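You operate a simulated robot arm through the tools that you are given. There is no shell and no other tool. Be economical: measure what you need, move in short steps, check, and stop when the job is done.

You run a simulated two-armed robot. Do the job below in one go: nothing can be reset, and whatever is moved stays where it is left.

## Task
Wipe up the spill on the white table with the striped tea towel and put it back.

The check looks at the end state, three seconds after you hand in, the way a careful person would. Anything else that was tipped, shoved, dropped, spilled or broken makes it a failure. Flat cloth is picked up by pressing the open fingertips on it (5 to 10 N) and closing them slowly along it; thin cloth reads only 2 to 8 mm in the jaws.

## Robot
Two 7-joint arms with two-finger parallel grippers on one trunk, on a base that drives. Base frame: it is fixed to the floor where the robot stands at the start and does not move with it; the origin is under the middle of the robot, x ahead of it, y to its left, z up. Lengths are in mm, angles in rad, forces in N, time in s.
The left shoulder is at the start at [70, 177, 1070], the right one opposite. Payload 3.43 kg a hand.
The tool frame of a hand sits at the grasp point between the pads (the TCP): z along the fingers, y along the line on which they close. The tips reach 30 mm beyond it. Largest opening 94 mm; finger width 28, thickness 10; the body of the gripper, 50 by 96 mm, starts 55 mm behind the TCP.
Orientation is told as [roll, pitch, yaw] about the base's x, y, z axes, in that order, counted from this pose: with the fingers straight down and closing along the base's y, the tool's x points along the base's -x, its y along +y and its z along -z.

## Interface
- The arms move only by the tool servo_tool. It takes "left_targets", "right_targets" or both (then of equal length, played together; a hand with none holds still); each is a list of rows, each an object of numbers (a shift or turn left out is 0, a gripper value left out holds the last): "dx", "dy", "dz": the shift along the tool's x, y, z in m; "ax", "ay", "az": the turn, a rotation vector about the tool's x, y, z in rad; "grip": the closure, from 0 (fully open) to 1 (shut). In form: [{"dx": .., "dy": .., "dz": .., "ax": .., "ay": .., "az": .., "grip": ..}, ...]. A call has 1 to 10 rows; each row shifts and turns the commanded pose from where the row before left it, along the tool's axes as they then stand. Each row takes 0.2 s and may step no farther than 50 mm and 0.15 rad from the row before; otherwise, or with a gripper value out of range, the whole call is refused. Where a pose cannot be reached the arm comes as near as it can. A force on the tool above 40 N (or 10 N above the force at the start of the call, whichever is more), or a blocked arm, ends the call early, and 0.2 s more pass. The fingers move at their own pace (about 153 mm/s each) and stop on an object; they squeeze with about 29 N. The grip force told is the motor's: it shows also when the fingers shut on nothing. Time passes only in rows, and 0.2 s behind the last, so rows that do not move let the fingers close. It gives the time, the measured TCP pose, the force on the tool (base axes), the opening and the grip force at its end, in the units of the frame above (readings bear some noise), with the torque about the TCP (base axes, N m) and any sound that the robot's microphone picked up.
- Cameras (640 x 400 px; columns grow to the right, rows downward): "scene" is now at [124.6, 41, 1373.8]; the picture's right is [0.46, -0.89, 0.00], its down [-0.62, -0.33, -0.71] and it looks along [0.63, 0.33, -0.70] (base axes); focal length 260 px, centre (320, 200). "left" rides on the left gripper at [76, -14, -102] in its tool frame; the picture's right is [0.18, 0.98, 0.00], its down [-0.75, 0.14, -0.64] and it looks along [-0.63, 0.12, 0.77] (tool axes); focal length 243 px, centre (320, 200). "right" rides on the right gripper at [76, 14, -103] in its tool frame; the picture's right is [-0.18, 0.98, 0.00], its down [-0.75, -0.14, -0.64] and it looks along [-0.63, -0.12, 0.77] (tool axes); focal length 243 px, centre (320, 200).
- camera(camera): a new picture of that camera. The clock stands still meanwhile.
- slide_trunk(by): slides the trunk up (or, below 0, down) by that many mm; the arms and the scene camera ride with it, the base frame stays. It gives what a move gives, with no picture.
- roll_base(legs): drives the robot by 1 to 6 legs, each [ahead, turn to the left] in mm and rad, along the robot's own axes; the way and the turn of a leg run together, so that a leg with both is an arc; at most 1500 mm and 3.142 rad a leg. The arms and the cameras ride along, it lands a little off, and it stops where it bumps. It gives what a move gives.
- turn_head(pan, tilt): turns the head with the scene camera to pan (to the left, within 1.501 rad either way) and tilt (down, from -0.506 to 1.204), counted from straight ahead of the robot. It gives what a move gives.
- point_at(camera, pixels): for up to 12 pixels [column, row] of the newest picture of that camera ("zoom" is the newest enlarged one), the place [x, y, z] in the base frame of the surface seen there, good to about 2 mm. The clock stands still meanwhile.
- inspect(camera, box): a new picture of the part [left, top, right, bottom] of that camera's present view, enlarged. The clock stands still meanwhile.
- job_done(): hands the job in; it is judged then, once.

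Work in short steps. Measure before you move; look again where a grasp or a placing could have gone wrong, and mend it. You have 80 turns and 62 pictures in all, those below and enlarged ones among them. Open the grippers and draw the arms clear of the work before you hand the job in, unless the task says otherwise; then end with one line.

The tools are called as name(argument=value, ...) on one line, values as JSON. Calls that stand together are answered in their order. servo_tool: Moves the arms, as the interface text tells. Its arguments: {"type":"object","properties":{"left_targets":{"type":"array","items":{"type":"object","properties":{"dx":{"type":"number"},"dy":{"type":"number"},"dz":{"type":"number"},"ax":{"type":"number"},"ay":{"type":"number"},"az":{"type":"number"},"grip":{"type":"number"}}}},"right_targets":{"type":"array","items":{"type":"object","properties":{"dx":{"type":"number"},"dy":{"type":"number"},"dz":{"type":"number"},"ax":{"type":"number"},"ay":{"type":"number"},"az":{"type":"number"},"grip":{"type":"number"}}}}},"required":[]} The other tools are called the same way: slide_trunk (by) slides the trunk up or down; roll_base (legs) drives the base; turn_head (pan, tilt) turns the head that bears the scene camera; camera (camera) takes a picture; point_at (camera, pixels) gives the place of the surface under pixels of a picture; inspect (camera, box) takes an enlarged picture of a part of a camera's view; job_done () hands the job in.

At the start:

```text
time: 0.0
left_position: [390.7, 455.0, 1103.5]
left_tool_rot: [0.0, -0.001, 0.005]
left_ft_force: [-0.3, 0.2, 0.3]
left_wrist_torque: [0.0, -0.03, -0.02]
left_gripper_width: 93.8
left_grip_force: 0.1
right_position: [549.3, 72.8, 1072.8]
right_tool_rot: [0.0, -0.002, 0.007]
right_ft_force: [-0.7, -0.3, 0.3]
right_wrist_torque: [0.02, -0.02, 0.03]
right_gripper_width: 93.9
right_grip_force: 0.1
trunk travel left (down, up): [-650.0, 190.0]
robot x, y, heading: [-5.2, -0.8, -0.004]
head pan, tilt: [0.482, 0.778]
```

scene: 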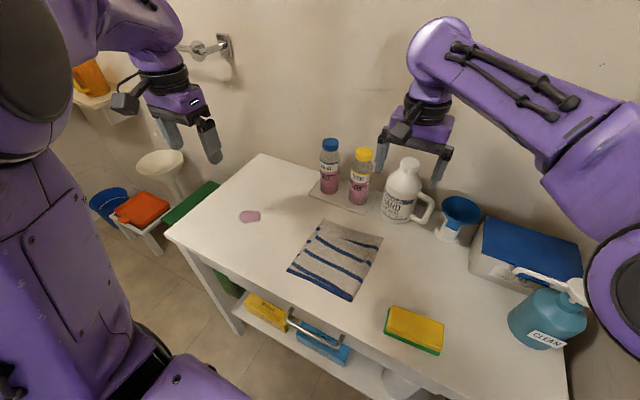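
right: 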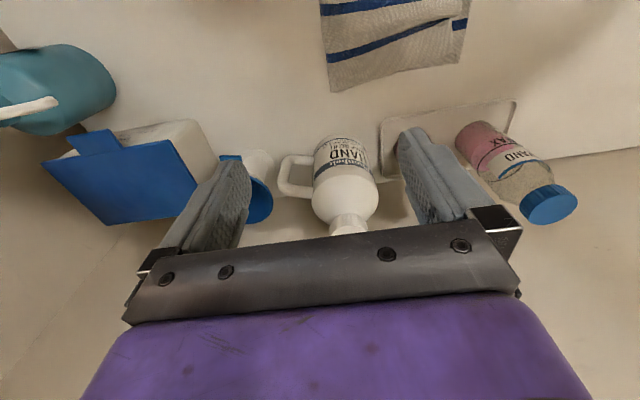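
left: 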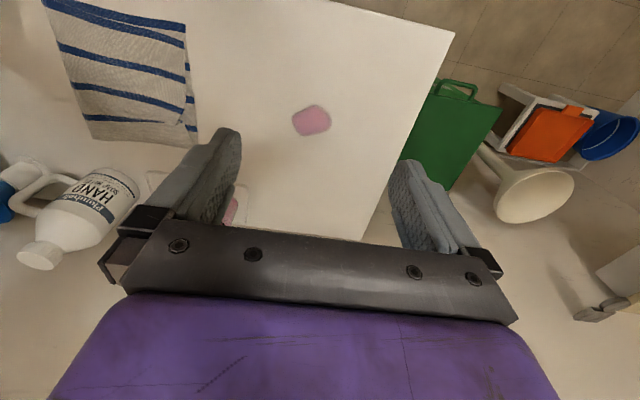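

The spill is the pink blot near scene (250,216), and the striped towel is at about (336,260). I'll measure both.

point_at(camera="scene", pixels=[[250, 216], [240, 216], [260, 214], [325, 222], [382, 238], [350, 300], [288, 270], [336, 260], [258, 155], [168, 235], [310, 188], [375, 212]])

inspect(camera="scene", box=[220, 180, 420, 305])

inspect(camera="left", box=[20, 0, 360, 212])

```text
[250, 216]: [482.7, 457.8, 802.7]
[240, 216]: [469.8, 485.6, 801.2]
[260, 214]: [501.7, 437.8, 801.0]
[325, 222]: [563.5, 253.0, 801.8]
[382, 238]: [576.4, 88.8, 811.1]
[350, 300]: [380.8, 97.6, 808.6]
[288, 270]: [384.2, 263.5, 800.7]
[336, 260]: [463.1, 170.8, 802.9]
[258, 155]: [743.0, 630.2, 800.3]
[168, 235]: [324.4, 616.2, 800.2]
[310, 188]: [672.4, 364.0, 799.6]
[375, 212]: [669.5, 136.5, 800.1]
```

```text
3.20 times, centred on (320, 242) of scene
```

zoom: 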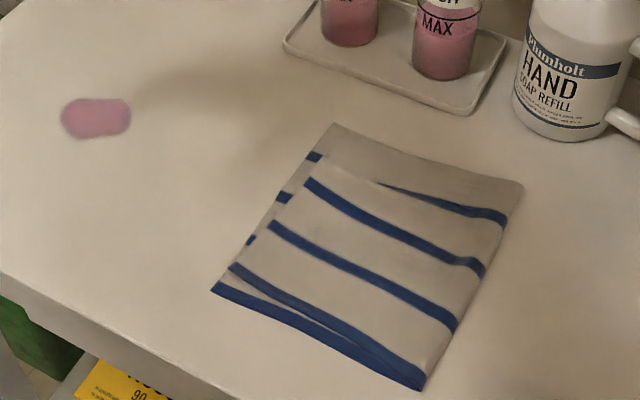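

```text
1.88 times, centred on (190, 106) of left
```

zoom: 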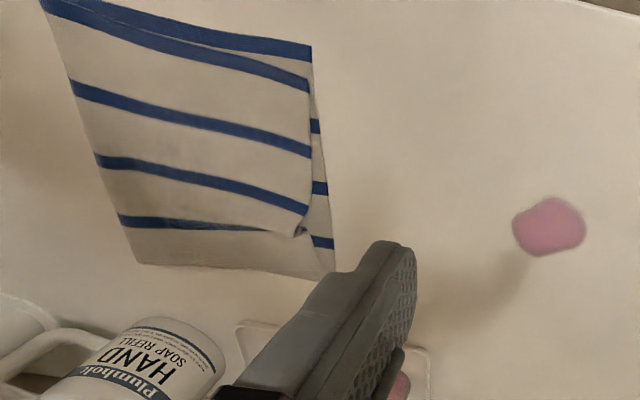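

The towel is folded in two, with the fold at y≈90, the open edges at y≈255 and x from 380 to 575. The table top is at z≈800, and the spill sits at (485,460). I'll turn the base left so both hands can cover the towel and the spill, and turn the head back to match.

roll_base(legs=[[0, 0.5]])

turn_head(pan=0.1, tilt=0.85)

slide_trunk(by=40)

camera(camera="scene")

```text
time: 1.8
left_position: [121.9, 587.2, 1102.7]
left_tool_rot: [-0.001, 0.0, 0.511]
left_ft_force: [0.4, -0.5, 0.1]
left_wrist_torque: [0.0, 0.0, -0.01]
left_gripper_width: 94.0
left_grip_force: 0.1
right_position: [445.3, 330.4, 1071.7]
right_tool_rot: [0.001, -0.003, 0.512]
right_ft_force: [0.6, -0.3, 0.0]
right_wrist_torque: [-0.01, 0.02, -0.03]
right_gripper_width: 94.0
right_grip_force: 0.1
trunk travel left (down, up): [-650.0, 190.0]
robot x, y, heading: [1.9, -1.1, 0.501]
head pan, tilt: [0.482, 0.778]
```

```text
time: 2.7
left_position: [121.6, 588.1, 1103.7]
left_tool_rot: [0.0, 0.001, 0.512]
left_ft_force: [-0.1, 0.1, 0.1]
left_wrist_torque: [-0.01, 0.01, -0.02]
left_gripper_width: 94.2
left_grip_force: 0.0
right_position: [445.5, 330.4, 1071.9]
right_tool_rot: [-0.001, 0.0, 0.512]
right_ft_force: [-0.2, -0.1, 0.2]
right_wrist_torque: [0.03, -0.02, -0.02]
right_gripper_width: 94.1
right_grip_force: 0.0
trunk travel left (down, up): [-650.0, 190.0]
robot x, y, heading: [1.9, 3.2, 0.504]
head pan, tilt: [0.099, 0.85]
```

```text
time: 3.5
left_position: [121.8, 587.7, 1142.0]
left_tool_rot: [-0.001, 0.001, 0.512]
left_ft_force: [0.8, -0.6, 0.4]
left_wrist_torque: [0.01, 0.03, 0.01]
left_gripper_width: 94.1
left_grip_force: 0.1
right_position: [445.4, 330.2, 1111.0]
right_tool_rot: [-0.002, -0.002, 0.511]
right_ft_force: [0.8, -0.4, -0.4]
right_wrist_torque: [0.02, 0.01, 0.0]
right_gripper_width: 93.9
right_grip_force: 0.1
trunk travel left (down, up): [-690.0, 150.0]
robot x, y, heading: [4.7, -0.6, 0.508]
head pan, tilt: [0.099, 0.85]
```

```text
56 pictures are left
```

scene: 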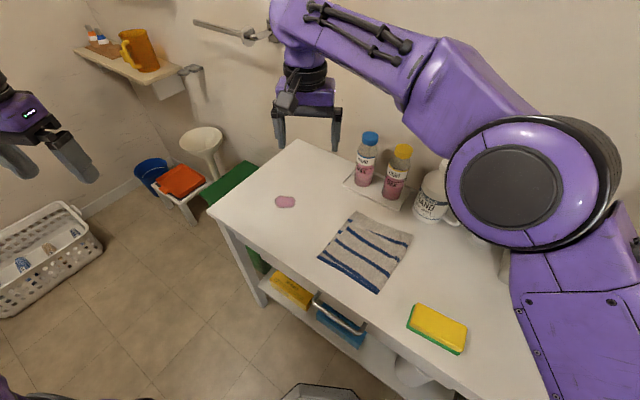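

Both hands are high and yawed by 0.51. I'll square them to the base axes, move the right hand toward the towel's fold side and start the left hand toward its open-edge side.

servo_tool(right_targets=[{"az": 0.128}, {"az": 0.128}, {"az": 0.128}, {"az": 0.128}, {"dx": -0.006, "dy": -0.0375, "dz": 0.025}, {"dx": -0.006, "dy": -0.0375, "dz": 0.025}, {"dx": -0.006, "dy": -0.0375, "dz": 0.025}, {"dx": -0.006, "dy": -0.0375, "dz": 0.025}, {"dx": -0.006, "dy": -0.0375, "dz": 0.025}, {"dx": -0.006, "dy": -0.0375, "dz": 0.025}], left_targets=[{"az": 0.128}, {"az": 0.128}, {"az": 0.128}, {"az": 0.128}, {"dx": -0.035, "dy": -0.025, "dz": 0.015}, {"dx": -0.035, "dy": -0.025, "dz": 0.015}, {"dx": -0.035, "dy": -0.025, "dz": 0.015}, {"dx": -0.035, "dy": -0.025, "dz": 0.015}, {"dx": -0.035, "dy": -0.025, "dz": 0.015}, {"dx": -0.035, "dy": -0.025, "dz": 0.015}])

```text
time: 5.7
left_position: [331.6, 437.4, 1051.3]
left_tool_rot: [0.001, 0.001, 0.0]
left_ft_force: [0.9, -0.1, 0.3]
left_wrist_torque: [-0.01, 0.0, -0.01]
left_gripper_width: 94.2
left_grip_force: 0.0
right_position: [484.1, 103.6, 959.9]
right_tool_rot: [0.003, 0.0, 0.0]
right_ft_force: [0.0, 0.1, 0.2]
right_wrist_torque: [0.02, -0.01, -0.04]
right_gripper_width: 94.1
right_grip_force: 0.1
trunk travel left (down, up): [-690.0, 150.0]
robot x, y, heading: [1.5, -0.1, 0.504]
head pan, tilt: [0.099, 0.85]
```

Both hands are square now. I'll bring the left hand over the towel's left edge at the same height as the right, then look.

servo_tool(left_targets=[{"dx": -0.0247, "dy": -0.0325, "dz": 0.0152}, {"dx": -0.0247, "dy": -0.0325, "dz": 0.0152}, {"dx": -0.0247, "dy": -0.0325, "dz": 0.0152}, {"dx": -0.0247, "dy": -0.0325, "dz": 0.0152}, {"dx": -0.0247, "dy": -0.0325, "dz": 0.0152}, {"dx": -0.0247, "dy": -0.0325, "dz": 0.0152}])

camera(camera="left")

camera(camera="right")

camera(camera="scene")

```text
time: 7.1
left_position: [481.5, 247.9, 967.4]
left_tool_rot: [-0.026, -0.015, 0.023]
left_ft_force: [0.1, -0.3, 0.5]
left_wrist_torque: [-0.02, -0.02, 0.0]
left_gripper_width: 94.0
left_grip_force: 0.0
right_position: [483.5, 105.7, 961.7]
right_tool_rot: [0.001, 0.001, 0.001]
right_ft_force: [-0.1, 0.8, 0.1]
right_wrist_torque: [0.01, 0.03, -0.01]
right_gripper_width: 93.9
right_grip_force: 0.0
trunk travel left (down, up): [-690.0, 150.0]
robot x, y, heading: [-0.1, -2.7, 0.506]
head pan, tilt: [0.099, 0.85]
```

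```text
55 pictures are left
```

left: 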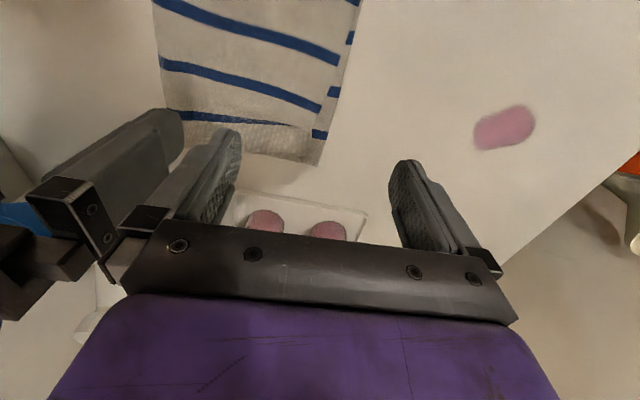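

```text
54 pictures are left
```

right: 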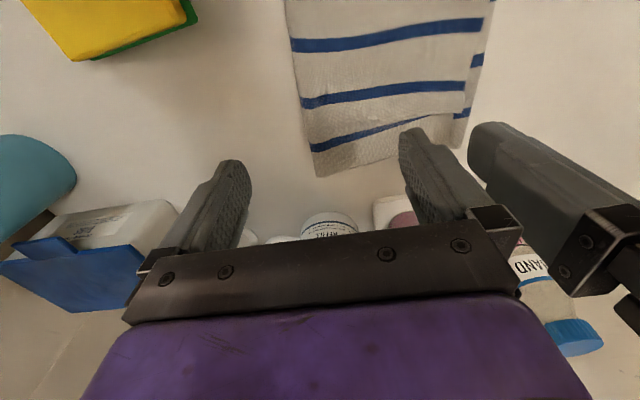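

```text
53 pictures are left
```

scene: 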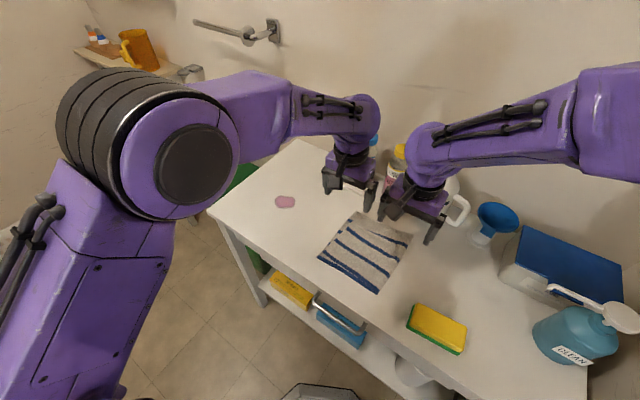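

The left hand stopped a few mm off with a slight tilt, so the open fingers are touching the right hand. I'll back the left hand off, half close both grippers and turn both by +90° yaw, so they close along x and take less room side by side.

servo_tool(left_targets=[{"dy": 0.04, "grip": 0.45}, {"dy": 0.02}, {"az": -0.143}, {"az": -0.143}, {"az": -0.143}, {"az": -0.143}, {"az": -0.143}, {"az": -0.143}, {"az": -0.143}, {"az": -0.143}], right_targets=[{"grip": 0.45}, {}, {"az": -0.143}, {"az": -0.143}, {"az": -0.143}, {"az": -0.143}, {"az": -0.143}, {"az": -0.143}, {"az": -0.143}, {"az": -0.143}])

servo_tool(left_targets=[{"az": -0.143}, {"az": -0.143}, {"az": -0.141}], right_targets=[{"az": -0.143}, {"az": -0.143}, {"az": -0.141}])

camera(camera="left")

camera(camera="right")

```text
time: 9.3
left_position: [481.8, 308.5, 967.8]
left_tool_rot: [-0.019, 0.013, 1.165]
left_ft_force: [-0.5, 0.4, 0.1]
left_wrist_torque: [0.01, 0.01, 0.02]
left_gripper_width: 51.6
left_grip_force: 0.0
right_position: [480.8, 105.0, 961.4]
right_tool_rot: [-0.001, -0.002, 1.145]
right_ft_force: [0.4, 0.6, 0.1]
right_wrist_torque: [-0.01, 0.01, -0.02]
right_gripper_width: 51.8
right_grip_force: 0.0
trunk travel left (down, up): [-690.0, 150.0]
robot x, y, heading: [4.1, -0.3, 0.506]
head pan, tilt: [0.099, 0.85]
```

```text
time: 10.1
left_position: [481.8, 315.7, 969.6]
left_tool_rot: [-0.019, 0.041, 1.609]
left_ft_force: [0.9, -0.7, -0.4]
left_wrist_torque: [0.03, 0.01, -0.01]
left_gripper_width: 51.7
left_grip_force: 0.0
right_position: [481.5, 104.8, 961.6]
right_tool_rot: [-0.002, -0.002, 1.572]
right_ft_force: [0.9, 0.0, 0.3]
right_wrist_torque: [-0.01, -0.01, 0.0]
right_gripper_width: 51.9
right_grip_force: 0.0
trunk travel left (down, up): [-690.0, 150.0]
robot x, y, heading: [-1.3, 1.1, 0.506]
head pan, tilt: [0.099, 0.85]
```

```text
52 pictures are left
```

left: 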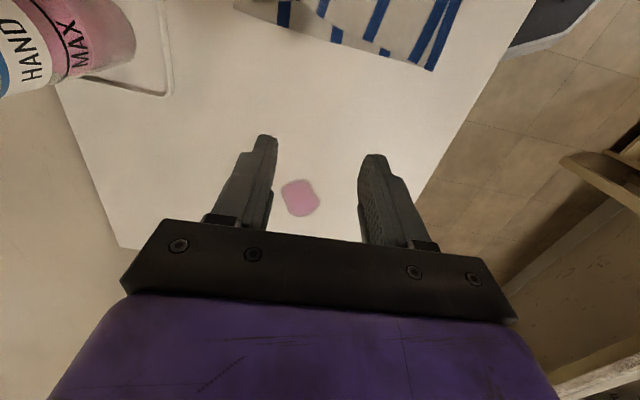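

```text
51 pictures are left
```

right: 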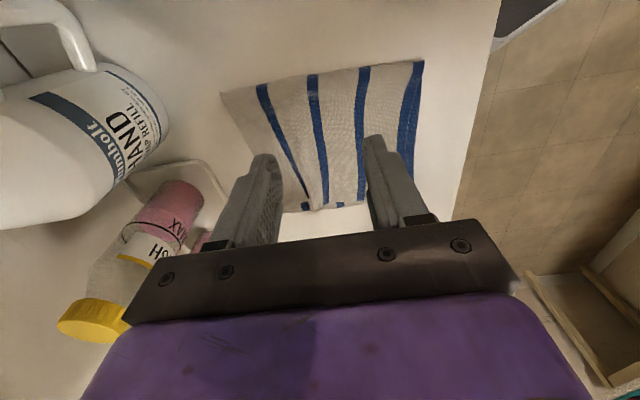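

The left arm's pose is drifting by about 7 mm, so this heading is poor for it. I'm changing the plan to the left hand alone, gripping the open +y edge with the base at heading 0. I'd drag the towel over the spill, carry it back hanging and lay it down again. First I'll raise both hands, unwind their yaw and turn the base back.

servo_tool(left_targets=[{"dz": -0.04}, {"dz": -0.04}, {"dz": -0.02, "az": 0.134}, {"az": 0.134}, {"az": 0.134}, {"az": 0.134}, {"az": 0.134}, {"az": 0.134}, {"az": 0.134}, {"az": 0.134}], right_targets=[{"dz": -0.04}, {"dz": -0.04}, {"dz": -0.04, "az": 0.134}, {"dz": -0.03, "az": 0.134}, {"az": 0.134}, {"az": 0.134}, {"az": 0.134}, {"az": 0.134}, {"az": 0.134}, {"az": 0.134}])

roll_base(legs=[[0, -0.506]])

turn_head(pan=0.5, tilt=0.85)

camera(camera="scene")

```text
time: 12.3
left_position: [479.4, 302.7, 1061.5]
left_tool_rot: [0.0, 0.001, 0.494]
left_ft_force: [-0.9, -0.3, 0.1]
left_wrist_torque: [0.0, 0.02, -0.03]
left_gripper_width: 51.6
left_grip_force: 0.1
right_position: [480.5, 105.5, 1111.7]
right_tool_rot: [-0.002, -0.003, 0.494]
right_ft_force: [-0.6, 0.3, 0.5]
right_wrist_torque: [0.02, -0.03, 0.02]
right_gripper_width: 51.5
right_grip_force: 0.1
trunk travel left (down, up): [-690.0, 150.0]
robot x, y, heading: [3.8, 0.8, 0.503]
head pan, tilt: [0.099, 0.85]
```

```text
time: 14.1
left_position: [566.0, 33.9, 1061.6]
left_tool_rot: [0.0, 0.0, -0.005]
left_ft_force: [0.5, -0.4, 0.3]
left_wrist_torque: [-0.02, -0.03, 0.04]
left_gripper_width: 52.0
left_grip_force: 0.0
right_position: [472.6, -139.8, 1112.0]
right_tool_rot: [0.001, -0.001, -0.006]
right_ft_force: [-0.2, -0.9, -0.2]
right_wrist_torque: [0.0, 0.01, 0.0]
right_gripper_width: 51.8
right_grip_force: 0.0
trunk travel left (down, up): [-690.0, 150.0]
robot x, y, heading: [0.3, 0.4, 0.007]
head pan, tilt: [0.099, 0.85]
```

```text
time: 15.0
left_position: [566.7, 32.9, 1061.0]
left_tool_rot: [0.001, 0.001, -0.004]
left_ft_force: [0.2, 0.0, -0.3]
left_wrist_torque: [0.0, -0.01, 0.0]
left_gripper_width: 51.6
left_grip_force: 0.1
right_position: [473.3, -139.9, 1111.6]
right_tool_rot: [0.0, -0.002, -0.004]
right_ft_force: [0.1, 0.1, -0.1]
right_wrist_torque: [-0.02, 0.02, -0.01]
right_gripper_width: 51.6
right_grip_force: 0.0
trunk travel left (down, up): [-690.0, 150.0]
robot x, y, heading: [2.5, -1.4, 0.004]
head pan, tilt: [0.499, 0.85]
```

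```text
50 pictures are left
```

scene: 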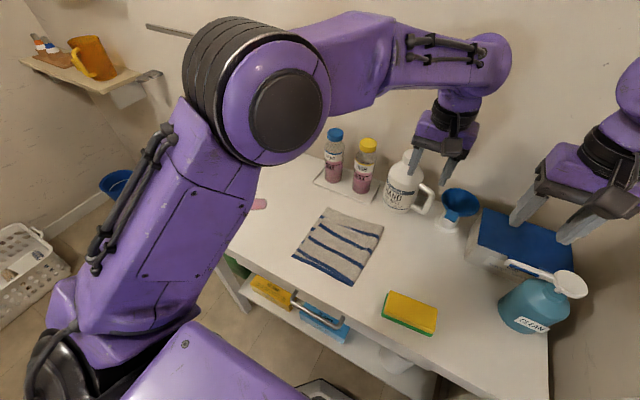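

The base is back at heading 0, and the towel shows undisturbed at about (340,245). I'll move the left hand above the towel's open edge and look.

servo_tool(left_targets=[{"dx": 0.0172, "dy": 0.039}, {"dx": 0.0172, "dy": 0.039}, {"dx": 0.0172, "dy": 0.039}, {"dx": 0.0172, "dy": 0.039}, {"dx": 0.0172, "dy": 0.039}, {"dz": 0.04}, {"dz": 0.04}, {"dz": 0.04}, {"dz": 0.04}])

camera(camera="left")

camera(camera="scene")

```text
time: 17.0
left_position: [485.8, 228.6, 898.3]
left_tool_rot: [0.001, 0.0, -0.007]
left_ft_force: [0.5, -0.1, -0.1]
left_wrist_torque: [0.0, 0.03, -0.01]
left_gripper_width: 52.0
left_grip_force: 0.0
right_position: [473.1, -138.7, 1111.2]
right_tool_rot: [0.0, 0.0, -0.005]
right_ft_force: [-0.5, 0.2, -0.3]
right_wrist_torque: [-0.01, 0.02, -0.01]
right_gripper_width: 51.8
right_grip_force: 0.1
trunk travel left (down, up): [-690.0, 150.0]
robot x, y, heading: [1.1, 2.0, 0.005]
head pan, tilt: [0.499, 0.85]
```

```text
49 pictures are left
```

left: 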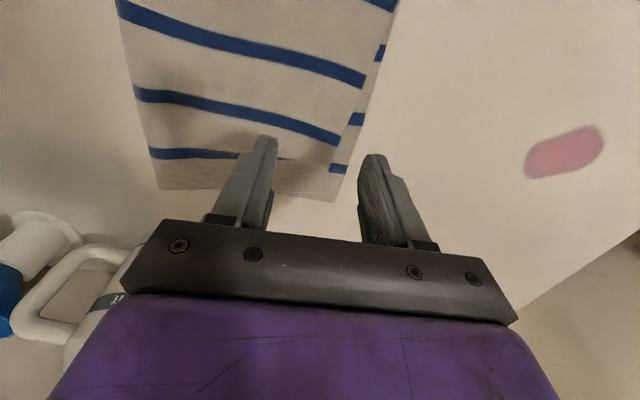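

```text
48 pictures are left
```

scene: 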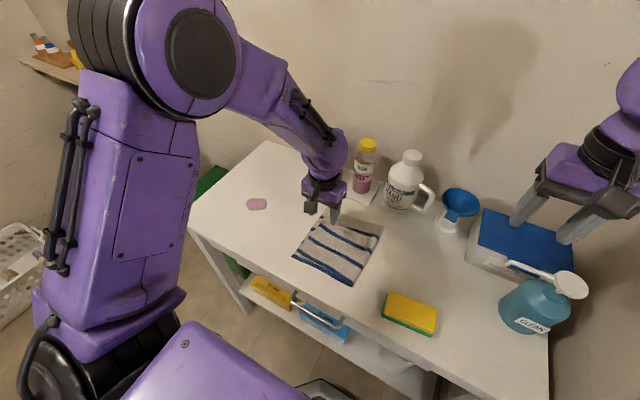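

The open edge runs along about (335,200) to (395,5) in the left picture. I'll measure it, along with the spill's outline.

point_at(camera="left", pixels=[[333, 198], [352, 130], [373, 68], [390, 10], [340, 140], [362, 75], [162, 185], [138, 90], [527, 165], [600, 140], [565, 175], [570, 130]])

point_at(camera="scene", pixels=[[293, 256], [300, 240], [352, 285], [381, 230], [365, 262], [246, 205], [267, 203]])

```text
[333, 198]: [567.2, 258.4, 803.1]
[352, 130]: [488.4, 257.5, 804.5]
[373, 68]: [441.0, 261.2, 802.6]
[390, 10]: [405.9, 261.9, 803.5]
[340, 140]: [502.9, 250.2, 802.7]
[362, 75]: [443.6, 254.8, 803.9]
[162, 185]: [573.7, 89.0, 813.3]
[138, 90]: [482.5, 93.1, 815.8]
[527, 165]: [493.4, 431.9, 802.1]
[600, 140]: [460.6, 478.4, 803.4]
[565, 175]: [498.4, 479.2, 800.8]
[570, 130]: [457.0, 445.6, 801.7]
```

```text
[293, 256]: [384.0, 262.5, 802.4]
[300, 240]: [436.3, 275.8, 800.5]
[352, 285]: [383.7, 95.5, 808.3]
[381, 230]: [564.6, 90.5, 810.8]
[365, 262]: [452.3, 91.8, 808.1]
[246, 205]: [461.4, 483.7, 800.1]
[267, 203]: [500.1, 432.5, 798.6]
```

The towel spans x 384–570 and y 91–260, with the top layer's edge at y≈250. I'll set the opening to about 40 mm, centre at (477,222) and descend to just above the cloth.

servo_tool(left_targets=[{"dx": 0.009, "dy": -0.0065, "grip": 0.574}, {"dz": 0.03}, {"dz": 0.022}, {"dz": 0.006}, {"dz": 0.004}])

```text
time: 18.2
left_position: [471.8, 223.3, 838.3]
left_tool_rot: [0.0, 0.002, -0.004]
left_ft_force: [0.2, 0.0, -1.0]
left_wrist_torque: [0.0, -0.04, 0.0]
left_gripper_width: 40.0
left_grip_force: 0.0
right_position: [471.8, -139.5, 1111.0]
right_tool_rot: [0.001, -0.002, -0.005]
right_ft_force: [-0.3, 0.0, 0.1]
right_wrist_torque: [-0.03, -0.01, 0.01]
right_gripper_width: 51.7
right_grip_force: 0.1
trunk travel left (down, up): [-690.0, 150.0]
robot x, y, heading: [-2.2, -0.8, 0.003]
head pan, tilt: [0.499, 0.85]
```

I'm at 838 and still clear of the cloth. I'll step down gently until contact.

servo_tool(left_targets=[{"dz": 0.003}, {"dz": 0.002}, {}])

```text
time: 19.0
left_position: [472.2, 222.1, 833.2]
left_tool_rot: [-0.001, -0.002, -0.006]
left_ft_force: [0.8, -0.3, -0.1]
left_wrist_torque: [0.02, 0.04, 0.02]
left_gripper_width: 40.1
left_grip_force: 0.1
right_position: [472.0, -138.6, 1112.5]
right_tool_rot: [0.001, -0.003, -0.006]
right_ft_force: [-0.7, -0.3, -0.3]
right_wrist_torque: [0.01, -0.03, -0.04]
right_gripper_width: 51.9
right_grip_force: 0.1
trunk travel left (down, up): [-690.0, 150.0]
robot x, y, heading: [-3.9, 2.5, 0.006]
head pan, tilt: [0.499, 0.85]
```

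There's no contact yet at 833, so I'll go down in 1.5 mm steps.

servo_tool(left_targets=[{"dz": 0.0015}, {"dz": 0.0015}, {}])

```text
time: 19.8
left_position: [472.0, 222.4, 832.3]
left_tool_rot: [0.003, -0.004, -0.006]
left_ft_force: [1.8, 1.0, 13.7]
left_wrist_torque: [0.27, -0.05, -0.08]
left_gripper_width: 39.9
left_grip_force: 0.1
right_position: [471.9, -139.1, 1112.8]
right_tool_rot: [-0.002, -0.002, -0.005]
right_ft_force: [0.1, -0.6, 0.0]
right_wrist_torque: [-0.02, 0.0, 0.02]
right_gripper_width: 51.6
right_grip_force: 0.0
trunk travel left (down, up): [-690.0, 150.0]
robot x, y, heading: [3.6, 0.1, 0.006]
head pan, tilt: [0.499, 0.85]
```

It reads 13.7 N, so I'll ease up to roughly 8 N and close slowly along the cloth.

servo_tool(left_targets=[{"dz": -0.0008}, {"grip": 0.63}, {"grip": 0.69}, {"grip": 0.75}, {"grip": 0.81}, {"grip": 0.87}, {"grip": 0.93}, {"grip": 1.0}, {}, {}])

camera(camera="left")

```text
time: 22.0
left_position: [471.9, 222.6, 832.0]
left_tool_rot: [0.002, -0.002, -0.004]
left_ft_force: [-0.3, -0.4, 6.3]
left_wrist_torque: [0.04, 0.05, 0.0]
left_gripper_width: 3.0
left_grip_force: 29.1
right_position: [472.1, -139.7, 1111.9]
right_tool_rot: [0.0, -0.001, -0.004]
right_ft_force: [1.4, -0.4, -0.1]
right_wrist_torque: [0.01, -0.01, -0.03]
right_gripper_width: 51.8
right_grip_force: 0.1
trunk travel left (down, up): [-690.0, 150.0]
robot x, y, heading: [-1.0, 3.4, -0.0]
head pan, tilt: [0.499, 0.85]
```

```text
47 pictures are left
```

left: 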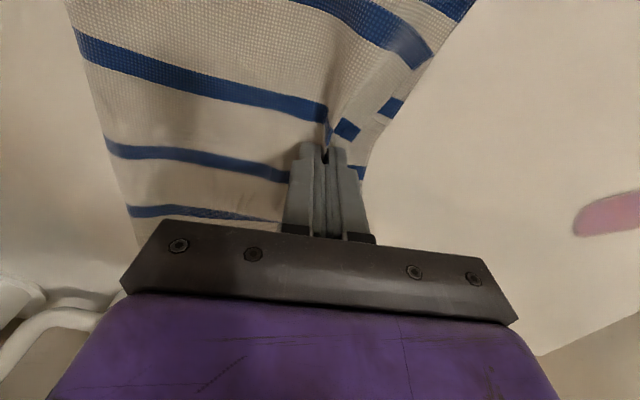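

The jaws read 3.0 mm with cloth in them, but that may be only the top layer. I'll lift 40 mm and look.

servo_tool(left_targets=[{"dz": -0.02}, {"dz": -0.02}, {}])

inspect(camera="scene", box=[220, 160, 420, 285])

camera(camera="left")

```text
time: 22.8
left_position: [475.9, 220.3, 873.1]
left_tool_rot: [0.0, 0.0, -0.004]
left_ft_force: [-0.3, 1.0, -0.6]
left_wrist_torque: [0.02, 0.04, -0.02]
left_gripper_width: 2.9
left_grip_force: 28.4
right_position: [472.8, -139.1, 1111.1]
right_tool_rot: [0.0, 0.002, -0.005]
right_ft_force: [0.8, 0.2, 0.3]
right_wrist_torque: [-0.01, 0.0, -0.02]
right_gripper_width: 51.7
right_grip_force: 0.1
trunk travel left (down, up): [-690.0, 150.0]
robot x, y, heading: [-1.0, -1.4, 0.007]
head pan, tilt: [0.499, 0.85]
```

```text
3.20 times, centred on (320, 222) of scene
```

zoom: 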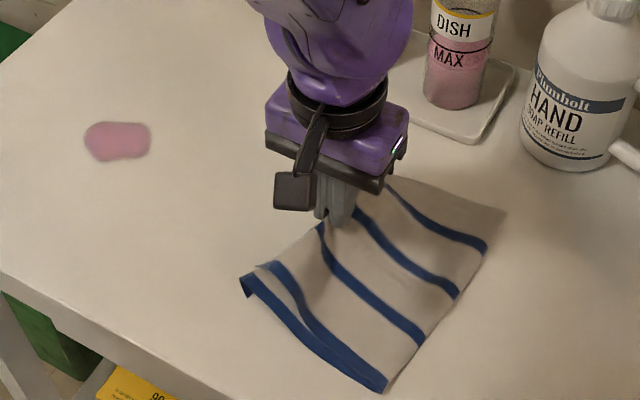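

```text
45 pictures are left
```

left: 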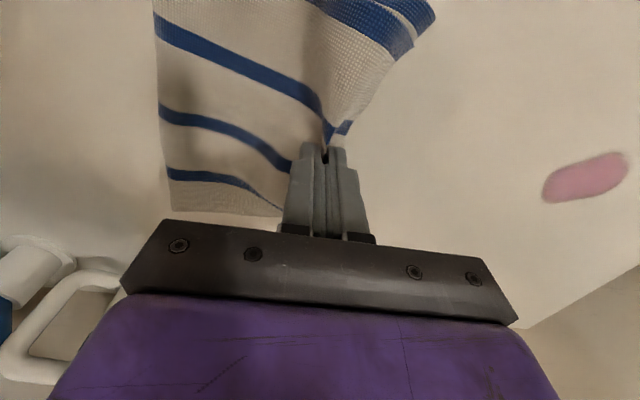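

Both layers rose together, so the grasp is good. I'll lower again until the tips just skim and drag the towel +y toward the spill, with the fold trailing.

servo_tool(left_targets=[{"dy": 0.02, "dz": 0.018}, {"dy": 0.02, "dz": 0.016}, {"dy": 0.025}, {"dy": 0.025}, {"dy": 0.025}, {"dy": 0.025}, {"dy": 0.025}, {}])

camera(camera="scene")

```text
time: 24.6
left_position: [474.3, 386.9, 837.5]
left_tool_rot: [0.001, 0.001, -0.006]
left_ft_force: [-0.6, 0.1, 0.8]
left_wrist_torque: [0.02, 0.0, -0.02]
left_gripper_width: 3.1
left_grip_force: 29.3
right_position: [471.3, -141.2, 1111.5]
right_tool_rot: [-0.001, -0.001, -0.004]
right_ft_force: [0.1, -0.1, 0.0]
right_wrist_torque: [-0.02, -0.01, 0.02]
right_gripper_width: 52.1
right_grip_force: 0.0
trunk travel left (down, up): [-690.0, 150.0]
robot x, y, heading: [-1.0, 2.9, -0.001]
head pan, tilt: [0.499, 0.85]
```

```text
44 pictures are left
```

scene: 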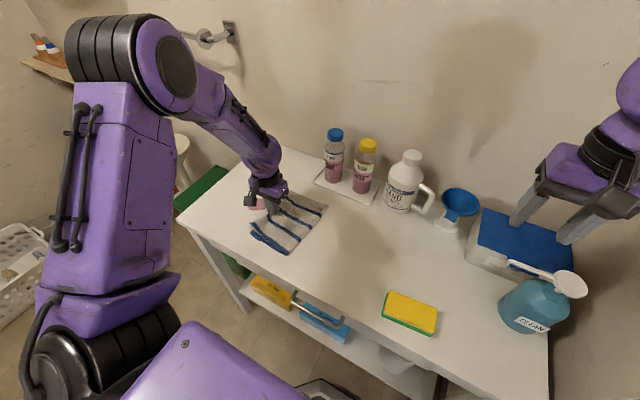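

The towel follows flat, with its leading edge now reaching the spill. I'll press lightly and sweep across the spill to y≈515.

servo_tool(left_targets=[{"dy": 0.015, "dz": 0.004}, {"dz": 0.0018}, {"dy": 0.015}, {"dy": 0.015}, {"dy": 0.015}, {"dy": 0.015}, {"dy": 0.015}, {"dy": 0.015}, {"dy": 0.015}, {"dy": 0.01}])

inspect(camera="scene", box=[170, 140, 370, 265])

```text
time: 26.8
left_position: [474.8, 516.0, 832.9]
left_tool_rot: [0.002, -0.002, -0.008]
left_ft_force: [0.1, -1.4, 3.7]
left_wrist_torque: [-0.11, -0.02, 0.01]
left_gripper_width: 2.7
left_grip_force: 29.2
right_position: [471.6, -139.8, 1112.0]
right_tool_rot: [0.0, -0.003, -0.005]
right_ft_force: [-0.3, 0.0, -0.7]
right_wrist_torque: [0.0, -0.04, 0.03]
right_gripper_width: 51.5
right_grip_force: 0.0
trunk travel left (down, up): [-690.0, 150.0]
robot x, y, heading: [1.1, 3.0, 0.007]
head pan, tilt: [0.499, 0.85]
```

```text
3.20 times, centred on (270, 202) of scene
```

zoom: 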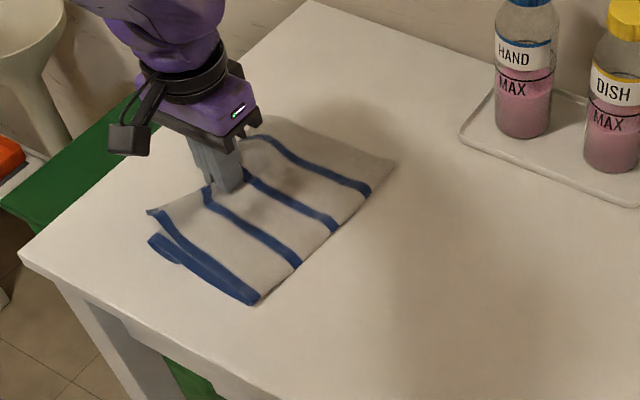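

The towel lies flat over the spill area. I'll lift it clear and look at the table beneath.

servo_tool(left_targets=[{"dz": -0.04}, {"dz": -0.04}, {"dz": -0.04}, {"dz": -0.04}, {"dz": -0.03}, {}, {}])

inspect(camera="scene", box=[150, 120, 390, 270])

camera(camera="left")

```text
time: 28.4
left_position: [475.6, 517.8, 1023.8]
left_tool_rot: [0.0, -0.003, -0.006]
left_ft_force: [-0.6, 0.1, -0.3]
left_wrist_torque: [0.02, 0.02, -0.02]
left_gripper_width: 3.0
left_grip_force: 28.6
right_position: [471.9, -139.7, 1111.7]
right_tool_rot: [0.0, -0.003, -0.005]
right_ft_force: [-0.3, -0.2, -0.2]
right_wrist_torque: [0.02, 0.0, 0.02]
right_gripper_width: 51.6
right_grip_force: 0.1
trunk travel left (down, up): [-690.0, 150.0]
robot x, y, heading: [-2.5, -0.6, 0.003]
head pan, tilt: [0.499, 0.85]
```

```text
2.67 times, centred on (270, 195) of scene
```

zoom: 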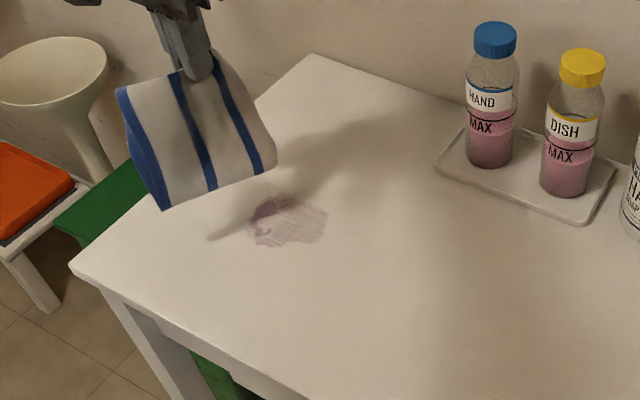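

```text
41 pictures are left
```

left: 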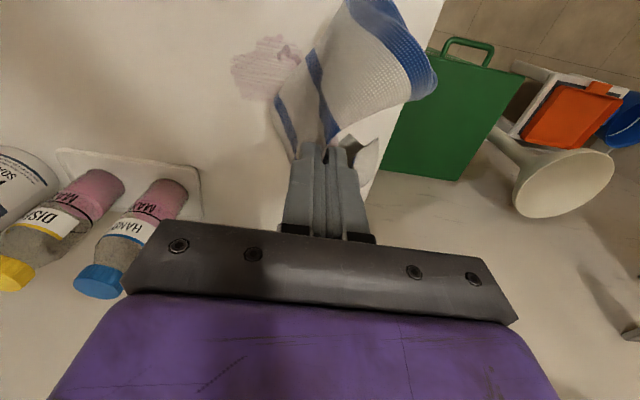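

The spill is smeared but some remains. I'll measure the residue.

point_at(camera="zoom", pixels=[[250, 215], [325, 212], [285, 195], [260, 246], [305, 242], [210, 238]])

```text
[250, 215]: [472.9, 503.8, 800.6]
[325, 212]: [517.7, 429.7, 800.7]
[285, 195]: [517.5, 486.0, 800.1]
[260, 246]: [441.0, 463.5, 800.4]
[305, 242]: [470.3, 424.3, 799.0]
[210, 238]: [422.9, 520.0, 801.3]
```

The residue covers x 440–518 and y 425–505. I'll bring the towel back to y≈290 and lay it down while moving +y, ready for a firmer stroke at x≈495.

servo_tool(left_targets=[{"dx": -0.0032, "dy": -0.038, "dz": 0.006}, {"dx": -0.0032, "dy": -0.038, "dz": 0.006}, {"dx": -0.0032, "dy": -0.038, "dz": 0.006}, {"dx": -0.0032, "dy": -0.038, "dz": 0.006}, {"dx": -0.0032, "dy": -0.038, "dz": 0.006}, {"dx": -0.0032, "dy": -0.038, "dz": 0.006}, {"dy": 0.028, "dz": 0.037}, {"dy": 0.028, "dz": 0.037}, {"dy": 0.028, "dz": 0.037}, {"dy": 0.028, "dz": 0.037}])

servo_tool(left_targets=[{"dz": 0.004}, {"dz": 0.002}, {"dy": 0.015}, {"dy": 0.015}, {"dy": 0.015}, {"dy": 0.015}, {"dy": 0.015}, {"dy": 0.015}, {"dy": 0.015}, {"dy": 0.015}])

camera(camera="scene")

```text
time: 30.6
left_position: [494.6, 400.3, 836.8]
left_tool_rot: [-0.002, 0.001, -0.005]
left_ft_force: [0.0, 0.3, 1.7]
left_wrist_torque: [-0.04, 0.0, -0.02]
left_gripper_width: 2.8
left_grip_force: 28.9
right_position: [472.5, -137.9, 1112.7]
right_tool_rot: [0.0, 0.0, -0.006]
right_ft_force: [-0.7, -0.6, 0.4]
right_wrist_torque: [-0.01, 0.02, -0.02]
right_gripper_width: 51.9
right_grip_force: 0.1
trunk travel left (down, up): [-690.0, 150.0]
robot x, y, heading: [2.6, 0.4, 0.004]
head pan, tilt: [0.499, 0.85]
```

```text
time: 32.8
left_position: [493.5, 518.6, 833.2]
left_tool_rot: [0.003, -0.004, -0.007]
left_ft_force: [0.5, -4.3, 17.1]
left_wrist_torque: [-0.18, -0.19, -0.07]
left_gripper_width: 2.8
left_grip_force: 29.2
right_position: [469.9, -142.0, 1113.1]
right_tool_rot: [0.002, -0.005, -0.004]
right_ft_force: [-0.5, -0.1, -0.1]
right_wrist_torque: [0.01, 0.01, -0.01]
right_gripper_width: 51.6
right_grip_force: 0.1
trunk travel left (down, up): [-690.0, 150.0]
robot x, y, heading: [1.0, 0.4, 0.004]
head pan, tilt: [0.499, 0.85]
```

```text
40 pictures are left
```

scene: 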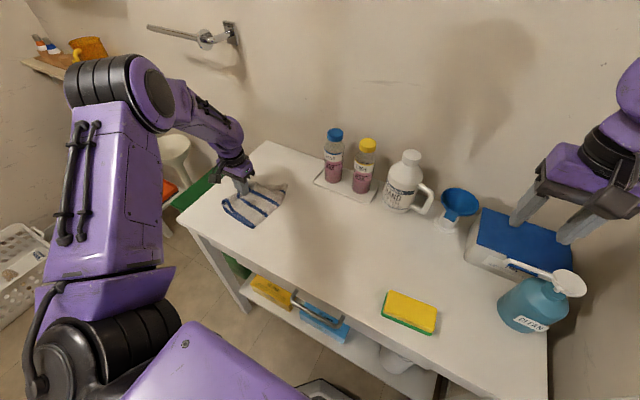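

The towel is flat and the press read about 17 N. I'll repeat the lift and lay, with the next stroke at x≈462.

servo_tool(left_targets=[{"dz": -0.045}, {"dz": -0.045}, {"dz": -0.045}, {"dx": 0.006, "dy": -0.038, "dz": -0.017}, {"dx": 0.006, "dy": -0.045}, {"dx": 0.006, "dy": -0.045}, {"dx": 0.006, "dy": -0.045}, {"dx": 0.006, "dy": -0.045}, {}])

inspect(camera="scene", box=[150, 120, 390, 270])

```text
time: 34.8
left_position: [460.4, 304.2, 983.2]
left_tool_rot: [-0.001, 0.001, -0.005]
left_ft_force: [-0.2, -1.1, 0.1]
left_wrist_torque: [0.02, -0.01, 0.01]
left_gripper_width: 2.8
left_grip_force: 29.3
right_position: [471.9, -138.5, 1112.2]
right_tool_rot: [0.002, -0.002, -0.004]
right_ft_force: [0.4, 0.0, 0.9]
right_wrist_torque: [-0.01, 0.05, -0.01]
right_gripper_width: 52.1
right_grip_force: 0.1
trunk travel left (down, up): [-690.0, 150.0]
robot x, y, heading: [-0.4, -1.9, 0.007]
head pan, tilt: [0.499, 0.85]
```

```text
2.67 times, centred on (270, 195) of scene
```

zoom: 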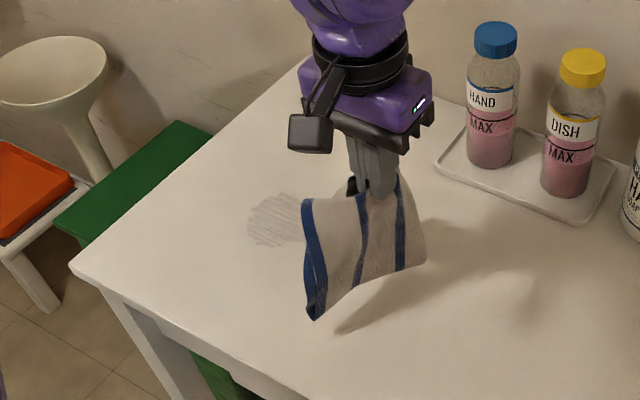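

The residue is already much fainter. I'll lay the towel down and press-sweep at x≈460.

servo_tool(left_targets=[{"dy": 0.026, "dz": 0.0365}, {"dy": 0.026, "dz": 0.0365}, {"dy": 0.026, "dz": 0.0365}, {"dy": 0.022, "dz": 0.0365}, {"dz": 0.004}, {"dz": 0.0015}])

servo_tool(left_targets=[{"dy": 0.014}, {"dy": 0.014}, {"dy": 0.014}, {"dy": 0.014}, {"dy": 0.014}, {"dy": 0.014}, {"dy": 0.014}, {"dy": 0.014}, {"dy": 0.01}])

servo_tool(left_targets=[{"dz": -0.045}, {"dz": -0.045}, {"dz": -0.045}, {"dx": -0.004, "dy": -0.038, "dz": -0.015}, {"dx": -0.004, "dy": -0.045}, {"dx": -0.004, "dy": -0.045}, {"dx": -0.004, "dy": -0.045}, {"dx": -0.004, "dy": -0.045}, {}])

inspect(camera="scene", box=[150, 120, 390, 270])

```text
time: 36.2
left_position: [461.8, 406.8, 832.9]
left_tool_rot: [0.001, -0.004, -0.006]
left_ft_force: [1.1, 3.1, 16.8]
left_wrist_torque: [0.03, 0.02, 0.0]
left_gripper_width: 2.8
left_grip_force: 29.4
right_position: [470.2, -139.1, 1113.5]
right_tool_rot: [0.001, -0.004, -0.007]
right_ft_force: [-0.2, -0.3, 0.0]
right_wrist_torque: [-0.02, 0.0, -0.01]
right_gripper_width: 51.8
right_grip_force: 0.0
trunk travel left (down, up): [-690.0, 150.0]
robot x, y, heading: [0.2, 0.1, 0.001]
head pan, tilt: [0.499, 0.85]
```

```text
time: 38.2
left_position: [463.7, 524.7, 833.8]
left_tool_rot: [0.002, -0.001, -0.005]
left_ft_force: [0.8, -4.5, 11.4]
left_wrist_torque: [-0.15, 0.05, 0.0]
left_gripper_width: 2.8
left_grip_force: 28.9
right_position: [470.8, -141.6, 1112.3]
right_tool_rot: [0.002, -0.001, -0.005]
right_ft_force: [0.3, 0.4, -0.2]
right_wrist_torque: [-0.02, 0.01, -0.01]
right_gripper_width: 51.7
right_grip_force: 0.1
trunk travel left (down, up): [-690.0, 150.0]
robot x, y, heading: [-1.7, -3.1, 0.003]
head pan, tilt: [0.499, 0.85]
```

```text
time: 40.2
left_position: [485.1, 307.1, 980.1]
left_tool_rot: [-0.001, 0.0, -0.005]
left_ft_force: [0.4, 0.7, -0.1]
left_wrist_torque: [-0.05, 0.03, 0.0]
left_gripper_width: 2.9
left_grip_force: 28.8
right_position: [471.1, -139.3, 1111.9]
right_tool_rot: [0.001, -0.001, -0.004]
right_ft_force: [0.1, -0.3, 0.2]
right_wrist_torque: [-0.02, 0.03, -0.02]
right_gripper_width: 51.8
right_grip_force: 0.0
trunk travel left (down, up): [-690.0, 150.0]
robot x, y, heading: [-1.5, 1.3, 0.001]
head pan, tilt: [0.499, 0.85]
```

```text
2.67 times, centred on (270, 195) of scene
```

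zoom: 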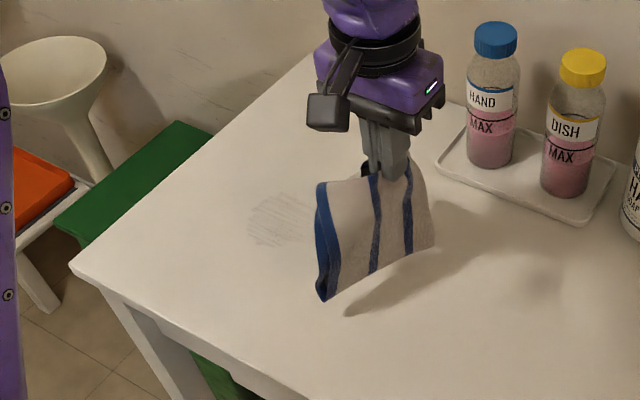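

Only a trace is left. I'll repeat the stroke in the middle, at x≈485.

servo_tool(left_targets=[{"dy": 0.026, "dz": 0.0365}, {"dy": 0.026, "dz": 0.0365}, {"dy": 0.026, "dz": 0.0365}, {"dy": 0.022, "dz": 0.0345}, {"dz": 0.003}, {"dz": 0.0015}])

servo_tool(left_targets=[{"dy": 0.014}, {"dy": 0.014}, {"dy": 0.014}, {"dy": 0.014}, {"dy": 0.014}, {"dy": 0.014}, {"dy": 0.014}, {"dy": 0.014}, {"dy": 0.01}])

servo_tool(left_targets=[{"dz": -0.045}, {"dz": -0.045}, {"dz": -0.045}, {"dx": -0.005, "dy": -0.038, "dz": -0.015}, {"dx": -0.005, "dy": -0.045}, {"dx": -0.005, "dy": -0.045}, {"dx": -0.005, "dy": -0.045}, {"dx": -0.005, "dy": -0.045}, {}])

inspect(camera="scene", box=[190, 150, 350, 250])

```text
time: 41.6
left_position: [484.9, 407.8, 834.9]
left_tool_rot: [0.0, -0.003, -0.007]
left_ft_force: [-0.5, -1.0, 8.2]
left_wrist_torque: [-0.06, 0.05, 0.01]
left_gripper_width: 3.1
left_grip_force: 29.0
right_position: [471.5, -138.8, 1111.9]
right_tool_rot: [-0.001, -0.003, -0.006]
right_ft_force: [1.3, 0.1, 1.2]
right_wrist_torque: [-0.02, 0.01, 0.02]
right_gripper_width: 51.8
right_grip_force: 0.1
trunk travel left (down, up): [-690.0, 150.0]
robot x, y, heading: [1.9, -1.6, 0.009]
head pan, tilt: [0.499, 0.85]
```

```text
time: 43.6
left_position: [486.0, 531.0, 833.7]
left_tool_rot: [0.003, -0.001, -0.007]
left_ft_force: [-0.3, -2.2, 5.5]
left_wrist_torque: [-0.08, 0.02, -0.01]
left_gripper_width: 3.0
left_grip_force: 29.4
right_position: [471.7, -140.9, 1113.5]
right_tool_rot: [0.0, -0.002, -0.004]
right_ft_force: [-0.3, -0.7, -0.2]
right_wrist_torque: [0.02, -0.03, 0.01]
right_gripper_width: 51.6
right_grip_force: 0.1
trunk travel left (down, up): [-690.0, 150.0]
robot x, y, heading: [-1.0, -0.2, 0.002]
head pan, tilt: [0.499, 0.85]
```

```text
time: 45.6
left_position: [507.4, 309.1, 983.4]
left_tool_rot: [0.0, -0.001, -0.005]
left_ft_force: [-0.3, 0.2, -0.8]
left_wrist_torque: [0.0, 0.0, 0.01]
left_gripper_width: 2.8
left_grip_force: 28.6
right_position: [471.3, -138.8, 1112.1]
right_tool_rot: [-0.001, -0.001, -0.006]
right_ft_force: [-1.0, 0.5, 0.4]
right_wrist_torque: [-0.04, 0.0, 0.03]
right_gripper_width: 51.8
right_grip_force: 0.1
trunk travel left (down, up): [-690.0, 150.0]
robot x, y, heading: [4.0, 1.9, 0.007]
head pan, tilt: [0.499, 0.85]
```

```text
4.00 times, centred on (270, 200) of scene
```

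zoom: 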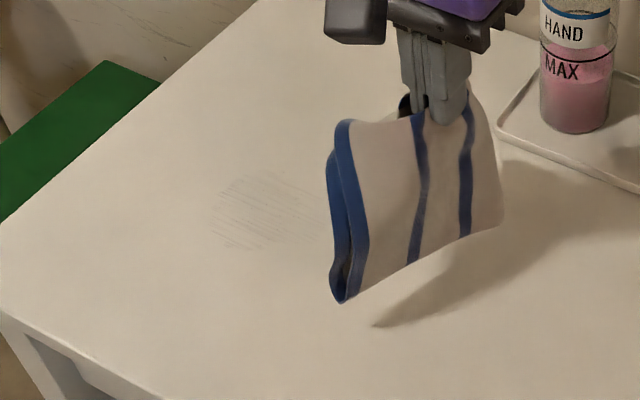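

Very faint streaks remain. I'll do two firmer strokes, at x≈505 and then x≈468.

servo_tool(left_targets=[{"dy": 0.026, "dz": 0.0365}, {"dy": 0.026, "dz": 0.0365}, {"dy": 0.026, "dz": 0.0365}, {"dy": 0.022, "dz": 0.0365}, {"dz": 0.004}, {"dz": 0.002}])

servo_tool(left_targets=[{"dy": 0.014}, {"dy": 0.014}, {"dy": 0.014}, {"dy": 0.014}, {"dy": 0.014}, {"dy": 0.014}, {"dy": 0.014}, {"dy": 0.014}, {"dy": 0.01}])

servo_tool(left_targets=[{"dz": -0.045}, {"dz": -0.045}, {"dz": -0.045}, {"dx": 0.008, "dy": -0.038, "dz": -0.015}, {"dx": 0.008, "dy": -0.045}, {"dx": 0.008, "dy": -0.045}, {"dx": 0.008, "dy": -0.045}, {"dx": 0.008, "dy": -0.045}, {}])

servo_tool(left_targets=[{"dy": 0.026, "dz": 0.0365}, {"dy": 0.026, "dz": 0.0365}, {"dy": 0.026, "dz": 0.0365}, {"dy": 0.022, "dz": 0.0365}, {"dz": 0.0035}, {"dz": 0.002}])

servo_tool(left_targets=[{"dy": 0.014}, {"dy": 0.014}, {"dy": 0.014}, {"dy": 0.014}, {"dy": 0.014}, {"dy": 0.014}, {"dy": 0.014}, {"dy": 0.014}, {"dy": 0.01}])

servo_tool(left_targets=[{"dz": -0.045}, {"dz": -0.045}, {"dz": -0.045}, {"dx": -0.003, "dy": -0.038, "dz": -0.015}, {"dx": -0.003, "dy": -0.045}, {"dx": -0.003, "dy": -0.045}, {"dx": -0.003, "dy": -0.045}, {"dx": -0.003, "dy": -0.045}, {}])

inspect(camera="scene", box=[190, 150, 350, 250])

```text
time: 47.0
left_position: [508.6, 410.2, 834.1]
left_tool_rot: [0.0, -0.006, -0.009]
left_ft_force: [2.3, 0.8, 16.8]
left_wrist_torque: [-0.06, 0.0, 0.04]
left_gripper_width: 3.1
left_grip_force: 28.9
right_position: [471.1, -140.0, 1113.1]
right_tool_rot: [0.001, -0.003, -0.006]
right_ft_force: [-0.2, -1.1, 0.4]
right_wrist_torque: [0.02, 0.04, 0.02]
right_gripper_width: 51.6
right_grip_force: 0.1
trunk travel left (down, up): [-690.0, 150.0]
robot x, y, heading: [-2.2, -2.4, 0.006]
head pan, tilt: [0.499, 0.85]
```

```text
time: 49.0
left_position: [506.2, 531.5, 834.0]
left_tool_rot: [0.003, -0.003, -0.006]
left_ft_force: [0.5, -3.9, 13.3]
left_wrist_torque: [-0.17, 0.04, 0.01]
left_gripper_width: 2.7
left_grip_force: 28.7
right_position: [470.5, -141.4, 1112.1]
right_tool_rot: [0.003, -0.003, -0.004]
right_ft_force: [1.3, -0.8, -0.5]
right_wrist_torque: [0.01, 0.01, -0.01]
right_gripper_width: 51.7
right_grip_force: 0.1
trunk travel left (down, up): [-690.0, 150.0]
robot x, y, heading: [-0.6, 0.8, 0.002]
head pan, tilt: [0.499, 0.85]
```

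```text
time: 51.0
left_position: [463.9, 316.6, 980.8]
left_tool_rot: [0.0, -0.001, -0.006]
left_ft_force: [-0.3, -0.2, -0.1]
left_wrist_torque: [0.01, -0.02, -0.02]
left_gripper_width: 3.0
left_grip_force: 29.2
right_position: [471.8, -138.6, 1112.9]
right_tool_rot: [0.0, -0.001, -0.004]
right_ft_force: [-0.3, 0.5, -0.6]
right_wrist_torque: [0.0, -0.02, 0.02]
right_gripper_width: 51.9
right_grip_force: 0.0
trunk travel left (down, up): [-690.0, 150.0]
robot x, y, heading: [-0.5, 2.2, 0.003]
head pan, tilt: [0.499, 0.85]
```

```text
time: 52.4
left_position: [468.1, 415.3, 833.8]
left_tool_rot: [0.003, -0.007, -0.005]
left_ft_force: [1.5, 3.4, 20.8]
left_wrist_torque: [-0.02, -0.04, 0.02]
left_gripper_width: 3.2
left_grip_force: 28.6
right_position: [470.1, -142.2, 1113.2]
right_tool_rot: [0.004, -0.004, -0.007]
right_ft_force: [0.0, -0.6, -0.2]
right_wrist_torque: [0.02, 0.01, -0.01]
right_gripper_width: 51.8
right_grip_force: 0.2
trunk travel left (down, up): [-690.0, 150.0]
robot x, y, heading: [0.9, 2.8, 0.007]
head pan, tilt: [0.499, 0.85]
```

```text
time: 54.4
left_position: [467.6, 532.8, 832.4]
left_tool_rot: [0.006, -0.005, -0.005]
left_ft_force: [0.1, -7.0, 31.3]
left_wrist_torque: [-0.39, 0.01, 0.03]
left_gripper_width: 2.9
left_grip_force: 28.8
right_position: [468.6, -144.1, 1112.1]
right_tool_rot: [0.004, -0.007, -0.004]
right_ft_force: [-0.5, 0.0, -0.8]
right_wrist_torque: [-0.01, -0.01, 0.0]
right_gripper_width: 51.6
right_grip_force: 0.2
trunk travel left (down, up): [-690.0, 150.0]
robot x, y, heading: [0.7, -1.4, 0.004]
head pan, tilt: [0.499, 0.85]
```

```text
time: 56.4
left_position: [481.1, 321.3, 980.6]
left_tool_rot: [0.0, 0.0, -0.006]
left_ft_force: [-0.7, 0.0, -0.3]
left_wrist_torque: [0.01, 0.02, 0.01]
left_gripper_width: 2.9
left_grip_force: 28.9
right_position: [471.5, -137.7, 1112.4]
right_tool_rot: [0.002, -0.001, -0.006]
right_ft_force: [0.3, -0.1, -0.2]
right_wrist_torque: [0.03, 0.01, 0.04]
right_gripper_width: 51.7
right_grip_force: 0.1
trunk travel left (down, up): [-690.0, 150.0]
robot x, y, heading: [1.0, -1.5, 0.003]
head pan, tilt: [0.499, 0.85]
```

```text
4.00 times, centred on (270, 200) of scene
```

zoom: 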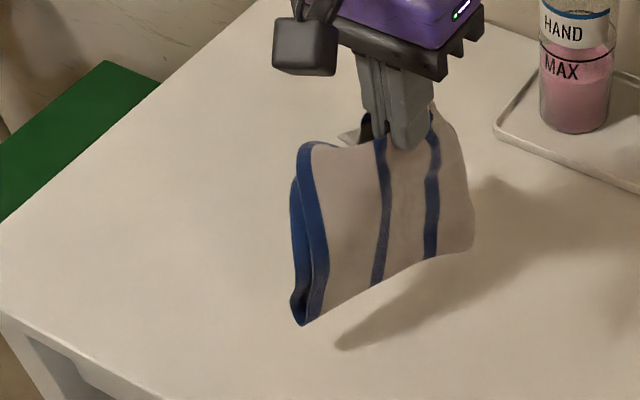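

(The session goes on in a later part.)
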